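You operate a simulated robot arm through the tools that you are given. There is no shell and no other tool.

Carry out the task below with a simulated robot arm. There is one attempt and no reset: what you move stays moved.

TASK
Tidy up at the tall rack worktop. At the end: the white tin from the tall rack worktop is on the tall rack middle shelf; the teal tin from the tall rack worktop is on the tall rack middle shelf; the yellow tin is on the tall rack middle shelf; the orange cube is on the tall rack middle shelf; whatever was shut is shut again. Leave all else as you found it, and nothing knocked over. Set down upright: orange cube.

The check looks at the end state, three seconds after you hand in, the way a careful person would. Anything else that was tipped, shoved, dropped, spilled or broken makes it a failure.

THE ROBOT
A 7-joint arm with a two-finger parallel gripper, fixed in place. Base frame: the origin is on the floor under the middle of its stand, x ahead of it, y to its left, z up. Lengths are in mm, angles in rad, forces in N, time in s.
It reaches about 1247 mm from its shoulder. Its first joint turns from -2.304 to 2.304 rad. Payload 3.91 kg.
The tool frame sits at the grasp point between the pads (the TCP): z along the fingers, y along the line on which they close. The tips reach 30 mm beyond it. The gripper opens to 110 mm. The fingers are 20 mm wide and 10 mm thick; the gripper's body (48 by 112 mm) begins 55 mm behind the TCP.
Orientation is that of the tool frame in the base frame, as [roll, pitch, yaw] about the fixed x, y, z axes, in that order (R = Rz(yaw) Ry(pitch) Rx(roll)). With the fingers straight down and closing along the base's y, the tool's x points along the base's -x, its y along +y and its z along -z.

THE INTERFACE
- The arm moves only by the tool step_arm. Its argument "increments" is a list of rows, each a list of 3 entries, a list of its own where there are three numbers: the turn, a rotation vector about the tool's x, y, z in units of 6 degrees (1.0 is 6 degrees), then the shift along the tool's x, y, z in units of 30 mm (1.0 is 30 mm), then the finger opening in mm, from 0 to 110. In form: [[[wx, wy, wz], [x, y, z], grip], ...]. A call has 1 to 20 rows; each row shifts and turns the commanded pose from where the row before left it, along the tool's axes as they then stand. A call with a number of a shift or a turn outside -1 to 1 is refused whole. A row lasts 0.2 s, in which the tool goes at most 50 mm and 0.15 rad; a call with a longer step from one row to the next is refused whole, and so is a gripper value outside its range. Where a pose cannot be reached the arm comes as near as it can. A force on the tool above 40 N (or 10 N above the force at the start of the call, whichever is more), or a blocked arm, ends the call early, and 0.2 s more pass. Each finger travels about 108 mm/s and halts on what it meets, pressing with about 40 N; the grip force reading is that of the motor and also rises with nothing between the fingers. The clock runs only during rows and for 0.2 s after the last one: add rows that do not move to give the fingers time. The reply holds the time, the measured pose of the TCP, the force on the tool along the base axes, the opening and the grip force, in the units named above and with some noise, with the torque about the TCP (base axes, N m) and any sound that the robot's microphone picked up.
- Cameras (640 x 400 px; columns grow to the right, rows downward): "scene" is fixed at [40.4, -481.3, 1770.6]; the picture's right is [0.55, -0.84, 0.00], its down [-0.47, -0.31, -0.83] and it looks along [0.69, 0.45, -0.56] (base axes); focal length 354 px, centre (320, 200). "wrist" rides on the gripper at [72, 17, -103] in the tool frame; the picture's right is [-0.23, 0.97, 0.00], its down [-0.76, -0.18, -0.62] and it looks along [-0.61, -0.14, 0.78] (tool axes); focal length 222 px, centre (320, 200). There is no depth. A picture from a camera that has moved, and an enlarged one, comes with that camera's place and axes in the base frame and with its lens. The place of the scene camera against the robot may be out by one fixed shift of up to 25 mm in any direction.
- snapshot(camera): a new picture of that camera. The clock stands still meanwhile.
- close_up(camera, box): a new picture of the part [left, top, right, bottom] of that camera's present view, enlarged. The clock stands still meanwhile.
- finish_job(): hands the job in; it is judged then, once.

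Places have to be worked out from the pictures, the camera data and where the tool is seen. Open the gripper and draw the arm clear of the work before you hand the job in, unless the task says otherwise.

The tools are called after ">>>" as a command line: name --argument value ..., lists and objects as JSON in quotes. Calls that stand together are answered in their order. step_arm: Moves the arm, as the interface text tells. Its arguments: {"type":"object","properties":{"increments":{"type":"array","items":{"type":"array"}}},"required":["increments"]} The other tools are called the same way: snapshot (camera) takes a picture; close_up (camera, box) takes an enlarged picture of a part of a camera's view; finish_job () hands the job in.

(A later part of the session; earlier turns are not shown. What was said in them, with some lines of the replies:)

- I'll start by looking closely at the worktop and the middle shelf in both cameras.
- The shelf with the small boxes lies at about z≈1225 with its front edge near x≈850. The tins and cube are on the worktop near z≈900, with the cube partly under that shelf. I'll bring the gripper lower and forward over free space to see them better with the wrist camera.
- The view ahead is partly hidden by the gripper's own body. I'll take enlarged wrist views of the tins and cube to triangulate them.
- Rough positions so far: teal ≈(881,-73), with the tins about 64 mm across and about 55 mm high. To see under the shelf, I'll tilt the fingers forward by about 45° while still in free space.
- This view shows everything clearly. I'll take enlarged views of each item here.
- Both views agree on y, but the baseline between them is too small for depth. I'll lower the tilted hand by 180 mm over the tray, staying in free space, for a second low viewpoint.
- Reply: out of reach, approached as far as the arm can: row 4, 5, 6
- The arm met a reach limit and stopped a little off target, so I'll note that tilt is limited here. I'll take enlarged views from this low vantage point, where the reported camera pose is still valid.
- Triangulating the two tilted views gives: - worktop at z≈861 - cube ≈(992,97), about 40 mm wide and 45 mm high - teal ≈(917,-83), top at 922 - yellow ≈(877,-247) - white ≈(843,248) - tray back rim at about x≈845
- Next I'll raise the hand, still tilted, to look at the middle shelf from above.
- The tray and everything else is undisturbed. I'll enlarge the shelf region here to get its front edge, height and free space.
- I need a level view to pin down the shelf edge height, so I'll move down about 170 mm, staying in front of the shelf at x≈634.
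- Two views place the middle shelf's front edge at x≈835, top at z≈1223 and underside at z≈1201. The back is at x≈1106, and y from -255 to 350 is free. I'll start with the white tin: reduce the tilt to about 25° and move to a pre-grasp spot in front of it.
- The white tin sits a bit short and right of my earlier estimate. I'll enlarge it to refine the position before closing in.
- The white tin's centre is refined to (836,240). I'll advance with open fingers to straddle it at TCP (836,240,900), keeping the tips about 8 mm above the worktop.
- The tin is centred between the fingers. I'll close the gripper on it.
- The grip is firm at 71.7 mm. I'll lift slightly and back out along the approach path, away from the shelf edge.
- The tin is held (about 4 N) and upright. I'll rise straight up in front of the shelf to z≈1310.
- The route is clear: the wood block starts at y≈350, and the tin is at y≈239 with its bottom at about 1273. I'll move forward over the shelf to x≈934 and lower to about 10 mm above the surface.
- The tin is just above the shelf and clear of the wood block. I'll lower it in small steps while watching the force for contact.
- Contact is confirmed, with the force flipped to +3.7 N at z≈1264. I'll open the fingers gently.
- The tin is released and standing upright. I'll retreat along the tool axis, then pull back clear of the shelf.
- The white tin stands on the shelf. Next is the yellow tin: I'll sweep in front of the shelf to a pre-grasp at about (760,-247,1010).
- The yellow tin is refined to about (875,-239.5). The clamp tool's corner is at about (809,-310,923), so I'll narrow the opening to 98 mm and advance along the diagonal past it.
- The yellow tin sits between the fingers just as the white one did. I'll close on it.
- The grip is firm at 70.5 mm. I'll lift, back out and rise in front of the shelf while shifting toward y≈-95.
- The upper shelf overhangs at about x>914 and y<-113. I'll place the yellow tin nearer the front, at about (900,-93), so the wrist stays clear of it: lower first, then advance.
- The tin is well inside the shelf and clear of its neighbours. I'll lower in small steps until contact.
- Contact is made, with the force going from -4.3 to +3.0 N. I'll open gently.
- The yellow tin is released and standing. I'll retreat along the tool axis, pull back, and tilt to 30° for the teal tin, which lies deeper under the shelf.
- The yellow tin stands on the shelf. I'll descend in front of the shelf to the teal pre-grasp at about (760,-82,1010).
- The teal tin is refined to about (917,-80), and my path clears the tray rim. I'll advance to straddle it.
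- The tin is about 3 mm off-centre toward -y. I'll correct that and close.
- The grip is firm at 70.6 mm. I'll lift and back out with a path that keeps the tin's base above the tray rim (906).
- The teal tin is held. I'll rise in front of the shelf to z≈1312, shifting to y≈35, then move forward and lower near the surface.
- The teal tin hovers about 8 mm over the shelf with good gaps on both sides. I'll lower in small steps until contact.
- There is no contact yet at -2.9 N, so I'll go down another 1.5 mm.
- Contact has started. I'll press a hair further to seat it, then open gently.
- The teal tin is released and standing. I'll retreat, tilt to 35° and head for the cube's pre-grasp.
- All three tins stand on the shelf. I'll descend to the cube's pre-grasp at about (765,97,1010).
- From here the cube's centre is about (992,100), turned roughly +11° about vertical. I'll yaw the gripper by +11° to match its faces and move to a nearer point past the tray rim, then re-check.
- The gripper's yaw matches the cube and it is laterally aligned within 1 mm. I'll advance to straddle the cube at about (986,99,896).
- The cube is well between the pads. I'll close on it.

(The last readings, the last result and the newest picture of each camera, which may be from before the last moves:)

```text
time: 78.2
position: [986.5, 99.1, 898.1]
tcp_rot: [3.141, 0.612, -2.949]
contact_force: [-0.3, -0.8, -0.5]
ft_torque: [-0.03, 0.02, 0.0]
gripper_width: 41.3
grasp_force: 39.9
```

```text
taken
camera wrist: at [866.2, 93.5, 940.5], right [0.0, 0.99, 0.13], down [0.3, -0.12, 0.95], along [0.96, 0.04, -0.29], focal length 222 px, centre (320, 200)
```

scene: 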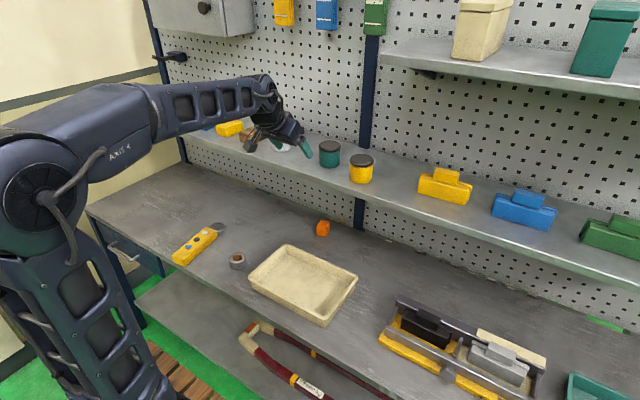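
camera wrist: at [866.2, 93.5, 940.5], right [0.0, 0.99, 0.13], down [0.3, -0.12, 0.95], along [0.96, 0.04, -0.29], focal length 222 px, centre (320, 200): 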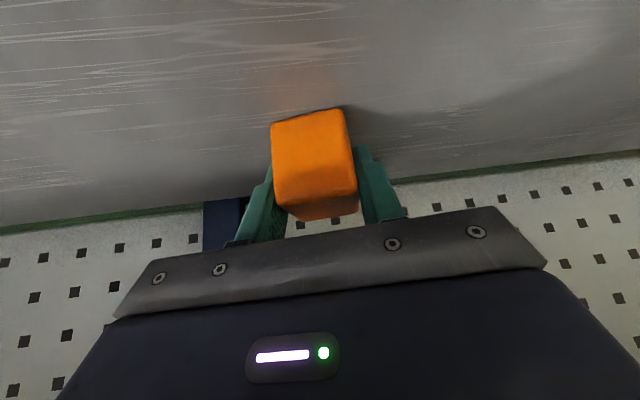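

The cube is gripped at 41.3 mm. I'll lift slightly and back out along the same path over the tray rim, then undo the yaw in free space.

>>> step_arm --increments '[[[0, 0, 0], [-0.077, 0, -0.109], 20], [[0, 0, 0], [-0.077, 0, -0.109], 20], [[0, 0, 0], [0.28, 0, -0.523], 20], [[0, 0, 0], [0.28, 0, -0.523], 20], [[0, 0, 0], [0.28, 0, -0.523], 20], [[0, 0, 0], [0.28, 0, -0.523], 20], [[0, 0, 0], [0.28, 0, -0.523], 20], [[0, 0, 0], [0.28, 0, -0.523], 20], [[0, 0, 0], [0.28, 0, -0.523], 20], [[0, 0, 0], [0.28, 0, -0.523], 20], [[0, 0, 0], [0.3, 0.262, -0.608], 20], [[0, 0, 0], [0.3, 0.262, -0.608], 20], [[0, 0, 0], [0.3, 0.262, -0.608], 20], [[0, 0, 0], [0.3, 0.262, -0.608], 20], [[0, 0, 0], [0.3, 0.262, -0.608], 20], [[0.526, 0, 0.751], [0, 0, 0], 20], [[0.526, 0, 0.751], [0, 0, 0], 20], [[0, 0, 0], [0, 0, 0], 20]]'

>>> snapshot --camera "wrist"

>>> snapshot --camera "scene"

```text
time: 82.0
position: [765.3, 97.2, 1019.1]
tcp_rot: [3.14, 0.608, 3.14]
contact_force: [-0.7, 0.7, -1.1]
ft_torque: [0.03, 0.01, 0.02]
gripper_width: 41.6
grasp_force: 40.2
```

```text
taken
camera wrist: at [646.9, 114.1, 1061.7], right [0.19, 0.97, 0.13], down [0.27, -0.18, 0.95], along [0.95, -0.14, -0.29], focal length 222 px, centre (320, 200)
```

wrist: 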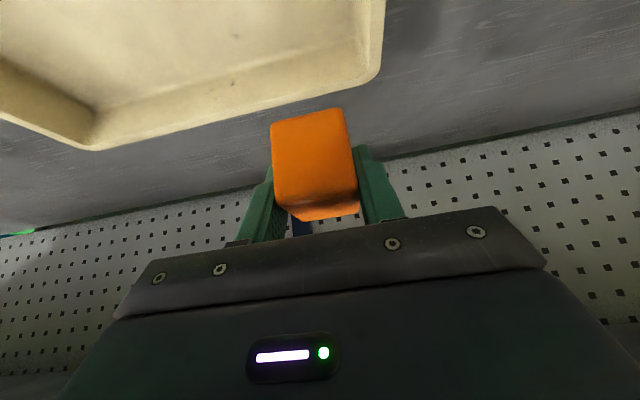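

```text
taken
```

scene: 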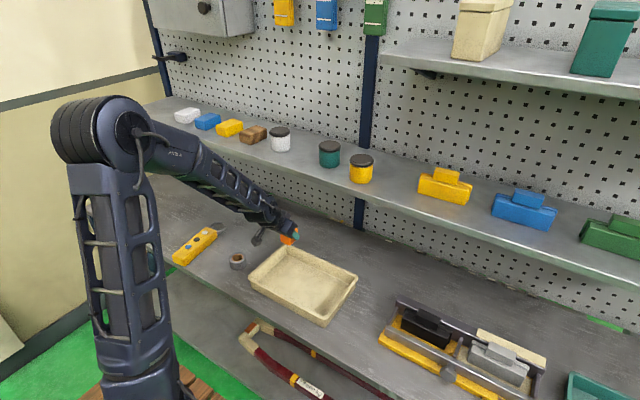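

The cube is held upright. I'll rise in front of the shelf to z≈1310 at y≈138, the gap between the white and teal tins.

>>> step_arm --increments '[[[0, 0, 0], [-0.488, 0.137, -0.842], 20], [[0, 0, 0], [-0.488, 0.137, -0.842], 20], [[0, 0, 0], [-0.488, 0.137, -0.842], 20], [[0, 0, 0], [-0.488, 0.137, -0.842], 20], [[0, 0, 0], [-0.488, 0.137, -0.842], 20], [[0, 0, 0], [-0.488, 0.137, -0.842], 20], [[0, 0, 0], [-0.488, 0.137, -0.842], 20], [[0, 0, 0], [-0.488, 0.137, -0.842], 20], [[0, 0, 0], [-0.488, 0.137, -0.842], 20], [[0, 0, 0], [-0.488, 0.137, -0.842], 20], [[0, 0, 0], [0, 0, 0], 20]]'

>>> snapshot --camera "wrist"

```text
time: 84.4
position: [740.1, 138.5, 1311.0]
tcp_rot: [3.141, 0.612, -3.14]
contact_force: [-0.2, 0.6, -0.9]
ft_torque: [0.01, -0.05, 0.02]
gripper_width: 41.6
grasp_force: 40.0
```

```text
taken
camera wrist: at [621.3, 155.5, 1353.3], right [0.19, 0.97, 0.13], down [0.27, -0.18, 0.95], along [0.95, -0.14, -0.29], focal length 222 px, centre (320, 200)
```

wrist: 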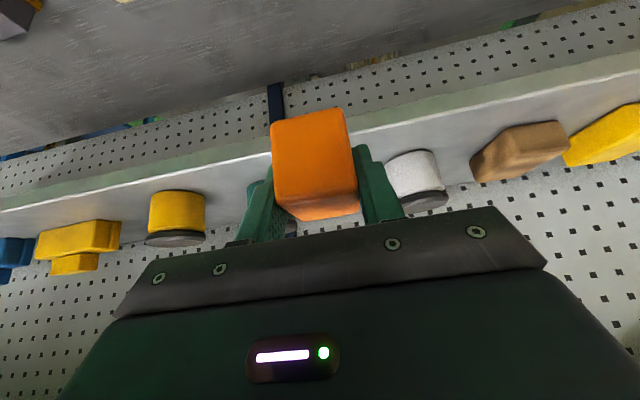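

The cube is lined up with the gap. I'll move forward to x≈945 and lower to just above the shelf.

>>> step_arm --increments '[[[0, 0, 0], [-0.7, 0, 0.49], 20], [[0, 0, 0], [-0.7, 0, 0.49], 20], [[0, 0, 0], [-0.7, 0, 0.49], 20], [[0, 0, 0], [-0.7, 0, 0.49], 20], [[0, 0, 0], [-0.7, 0, 0.49], 20], [[0, 0, 0], [-0.7, 0, 0.49], 20], [[0, 0, 0], [-0.7, 0, 0.49], 20], [[0, 0, 0], [-0.7, 0, 0.49], 20], [[0, 0, 0], [0.354, 0, 0.505], 20], [[0, 0, 0], [0.354, 0, 0.505], 20], [[0, 0, 0], [0, 0, 0], 20]]'

>>> snapshot --camera "wrist"

>>> close_up --camera "scene" --box '[200, 80, 440, 230]'

```text
time: 86.8
position: [946.2, 138.9, 1273.0]
tcp_rot: [3.141, 0.609, -3.141]
contact_force: [-0.2, -0.1, -1.3]
ft_torque: [-0.03, 0.03, 0.01]
gripper_width: 41.4
grasp_force: 40.0
```

```text
taken
camera wrist: at [826.9, 155.8, 1315.6], right [0.19, 0.97, 0.13], down [0.27, -0.18, 0.95], along [0.95, -0.14, -0.29], focal length 222 px, centre (320, 200)
```

wrist: 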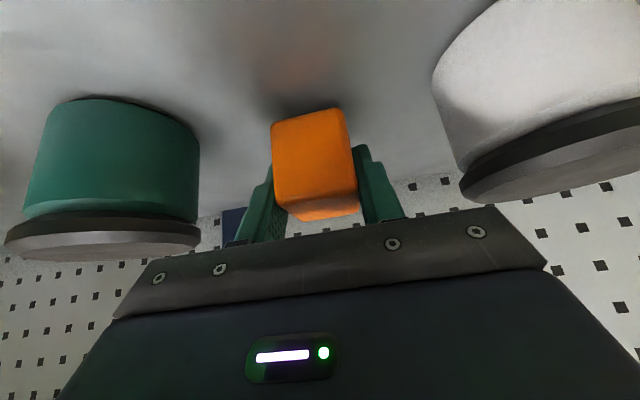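

```text
2.67 times, centred on (320, 155) of scene
camera zoom: at [40.4, -481.3, 1770.6], right [0.55, -0.84, 0.0], down [-0.47, -0.31, -0.83], along [0.69, 0.45, -0.56], focal length 945 px, centre (320, 320)
```

zoom: 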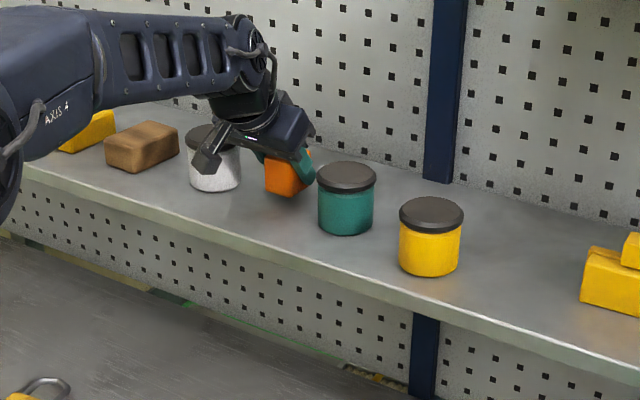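

There are good gaps on both sides. I'll lower in small steps until contact.

>>> step_arm --increments '[[[0, 0, 0], [0.0574, 0, 0.0819], 20], [[0, 0, 0], [0.0574, 0, 0.0819], 20], [[0, 0, 0], [0, 0, 0], 20]]'

>>> step_arm --increments '[[[0, 0, 0], [0.0287, 0, 0.041], 20], [[0, 0, 0], [0, 0, 0], 20]]'

>>> step_arm --increments '[[[0, 0, 0], [0.0287, 0, 0.041], 20], [[0, 0, 0], [0, 0, 0], 20]]'

```text
time: 87.6
position: [946.7, 139.2, 1266.2]
tcp_rot: [-3.139, 0.611, -3.141]
contact_force: [0.1, 0.1, -0.3]
ft_torque: [-0.02, 0.0, -0.02]
gripper_width: 41.4
grasp_force: 40.5
```

```text
time: 88.2
position: [946.2, 136.9, 1264.9]
tcp_rot: [-3.141, 0.611, -3.141]
contact_force: [0.0, 0.5, -1.1]
ft_torque: [0.01, 0.03, 0.0]
gripper_width: 41.7
grasp_force: 39.9
```

```text
time: 88.8
position: [945.5, 136.9, 1263.0]
tcp_rot: [3.141, 0.61, -3.138]
contact_force: [0.7, -0.5, -1.1]
ft_torque: [-0.01, -0.04, -0.01]
gripper_width: 41.5
grasp_force: 39.9
```

There is no contact yet at -1.1 N, which is the cube's weight. I'll continue in 1 mm steps.

>>> step_arm --increments '[[[0, 0, 0], [0.0191, 0, 0.0273], 20], [[0, 0, 0], [0, 0, 0], 20]]'

>>> step_arm --increments '[[[0, 0, 0], [0.0191, 0, 0.0273], 20], [[0, 0, 0], [0, 0, 0], 20]]'

```text
time: 89.4
position: [945.6, 137.4, 1262.2]
tcp_rot: [3.141, 0.61, -3.141]
contact_force: [0.3, 0.8, 1.9]
ft_torque: [0.01, -0.13, -0.02]
gripper_width: 41.3
grasp_force: 40.0
```

```text
time: 90.0
position: [945.5, 138.6, 1262.5]
tcp_rot: [3.141, 0.614, 3.141]
contact_force: [3.7, 1.2, 10.4]
ft_torque: [-0.02, -0.06, 0.02]
gripper_width: 41.5
grasp_force: 39.5
```

The cube is seated at +10 N. I'll ease off half a millimetre and open gently.

>>> step_arm --increments '[[[0, 0, 0], [-0.0134, 0, -0.0191], 20], [[0, 0, 0], [0, 0, 0], 20], [[0, 0, 0], [0, 0, 0], 46], [[0, 0, 0], [0, 0, 0], 54], [[0, 0, 0], [0, 0, 0], 64], [[0, 0, 0], [0, 0, 0], 70], [[0, 0, 0], [0, 0, 0], 70]]'

>>> snapshot --camera "wrist"

```text
time: 91.6
position: [945.9, 138.0, 1261.6]
tcp_rot: [3.141, 0.613, -3.141]
contact_force: [-0.4, 0.0, 0.2]
ft_torque: [-0.02, 0.01, 0.02]
gripper_width: 70.0
grasp_force: 0.0
```

```text
taken
camera wrist: at [826.7, 155.4, 1305.2], right [0.19, 0.97, 0.13], down [0.27, -0.18, 0.95], along [0.95, -0.14, -0.29], focal length 222 px, centre (320, 200)
```

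wrist: 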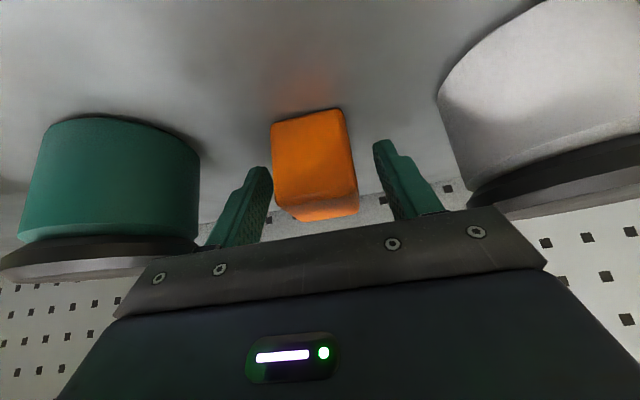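

The cube is released and standing flat. I'll retreat along the tool axis and pull well back from the shelf.

>>> step_arm --increments '[[[0, 0, 0], [0, 0, -0.5], 70], [[0, 0, 0], [0, 0, -0.8], 70], [[0, 0, 0], [0, 0, -1], 70], [[0, 0, 0], [0, 0, -1], 70], [[0, 0, 0], [0, 0, -0.7], 70], [[0, 0, 0], [0.819, 0, -0.574], 70], [[0, 0, 0], [0.819, 0, -0.574], 70], [[0, 0, 0], [0.819, 0, -0.574], 70], [[0, 0, 0], [0.819, 0, -0.574], 70], [[0, 0, 0], [0.819, 0, -0.574], 70], [[0, 0, 0], [0.819, 0, -0.574], 90], [[0, 0, 0], [0.819, 0, -0.574], 110], [[0, 0, 0], [0, 0, 0], 110]]'

>>> snapshot --camera "wrist"

>>> snapshot --camera "scene"

```text
time: 94.4
position: [667.5, 137.5, 1360.6]
tcp_rot: [3.141, 0.61, -3.141]
contact_force: [0.3, -0.6, 0.2]
ft_torque: [0.04, 0.02, 0.01]
gripper_width: 110.0
grasp_force: 0.1
```

```text
taken
camera wrist: at [548.1, 154.9, 1403.9], right [0.19, 0.97, 0.13], down [0.27, -0.18, 0.95], along [0.95, -0.14, -0.29], focal length 222 px, centre (320, 200)
```

wrist: 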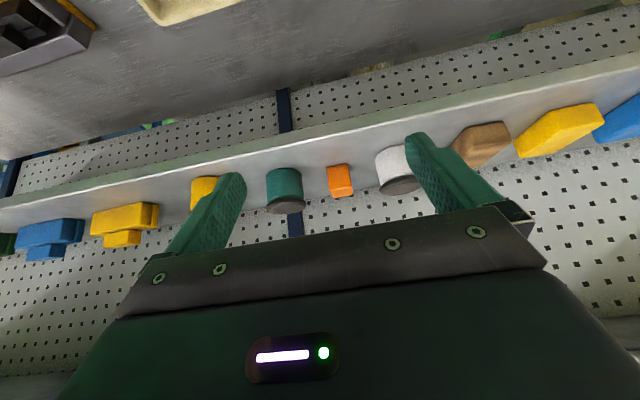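

```text
taken
```

scene: 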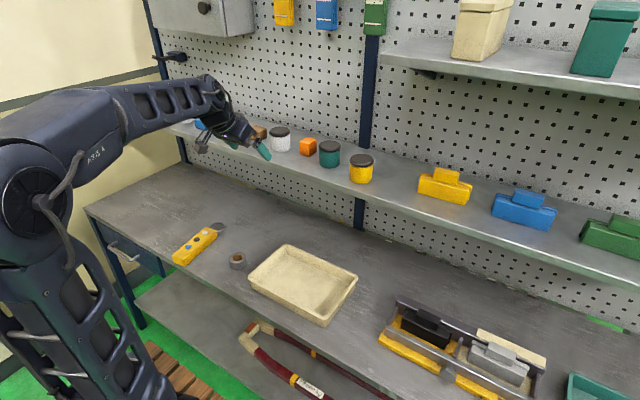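

All four items are on the middle shelf and nothing else looks disturbed. I'll draw the arm back to its starting pose for a final check.

>>> step_arm --increments '[[[0, 0, 0], [0.432, -0.54, -0.73], 110], [[0, 0, 0], [0.432, -0.54, -0.73], 110], [[0, 0, 0], [0.432, -0.54, -0.73], 110], [[0, 0, 0], [0.432, -0.54, -0.73], 110], [[0, 0, 0], [0.432, -0.54, -0.73], 110], [[0, 0, 0], [0.432, -0.54, -0.73], 110], [[0, 0.972, 0], [0, 0, 0], 110], [[0, 0.972, 0], [0, 0, 0], 110], [[0, 0.972, 0], [0, 0, 0], 110], [[0, 0.972, 0], [0, 0, 0], 110], [[0, 0.972, 0], [0, 0, 0], 110], [[0, 0.972, 0], [0, 0, 0], 110], [[0, 0, 0], [0, 0, 0], 110]]'

>>> snapshot --camera "scene"

>>> close_up --camera "scene" --box '[220, 100, 460, 250]'

>>> snapshot --camera "wrist"

```text
time: 97.2
position: [527.5, 40.6, 1424.7]
tcp_rot: [3.141, -0.002, 3.141]
contact_force: [0.7, 0.3, 0.0]
ft_torque: [-0.03, 0.01, -0.04]
gripper_width: 110.2
grasp_force: 0.2
```

```text
taken
```

scene: 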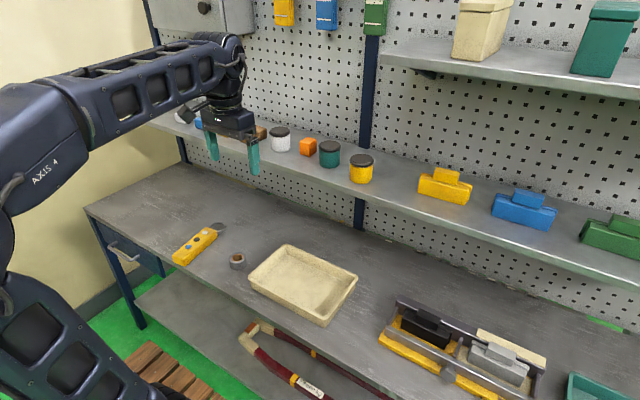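

```text
2.67 times, centred on (340, 175) of scene
camera zoom: at [40.4, -481.3, 1770.6], right [0.55, -0.84, 0.0], down [-0.47, -0.31, -0.83], along [0.69, 0.45, -0.56], focal length 945 px, centre (267, 267)
```

zoom: 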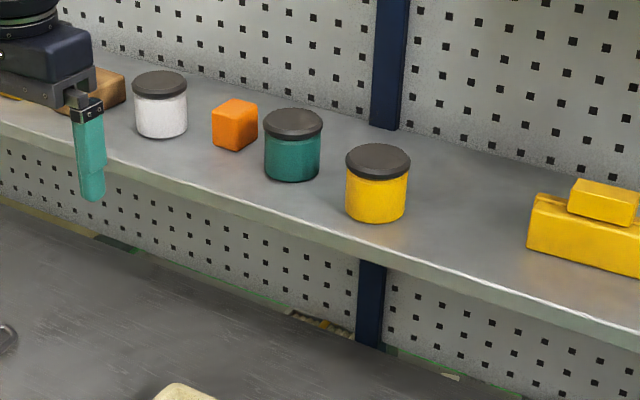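

```text
taken
camera wrist: at [454.8, 57.4, 1527.0], right [0.23, 0.97, 0.0], down [0.76, -0.18, 0.62], along [0.61, -0.14, -0.78], focal length 222 px, centre (320, 200)
```

wrist: 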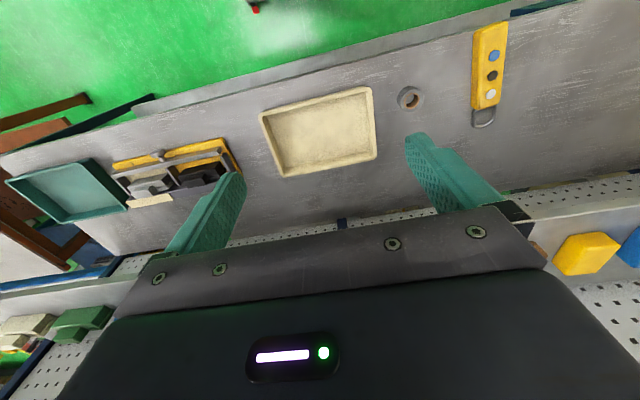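

The three tins and the orange cube stand upright on the middle shelf. The tray, tape, tool and boxes match the opening pictures, and the arm is clear with the gripper open. I'm handing in the job.

>>> finish_job

```text
The job is handed in.
```

The white, teal and yellow tins and the orange cube are now standing upright on the tall rack middle shelf, and I've handed the job in.

In the final pictures, the tray, tape roll, clamp tool and shelf boxes match the opening pictures. Nothing was knocked over. Nothing that was shut had to be opened. The gripper is open, and the arm is back at its starting pose, clear of the rack.
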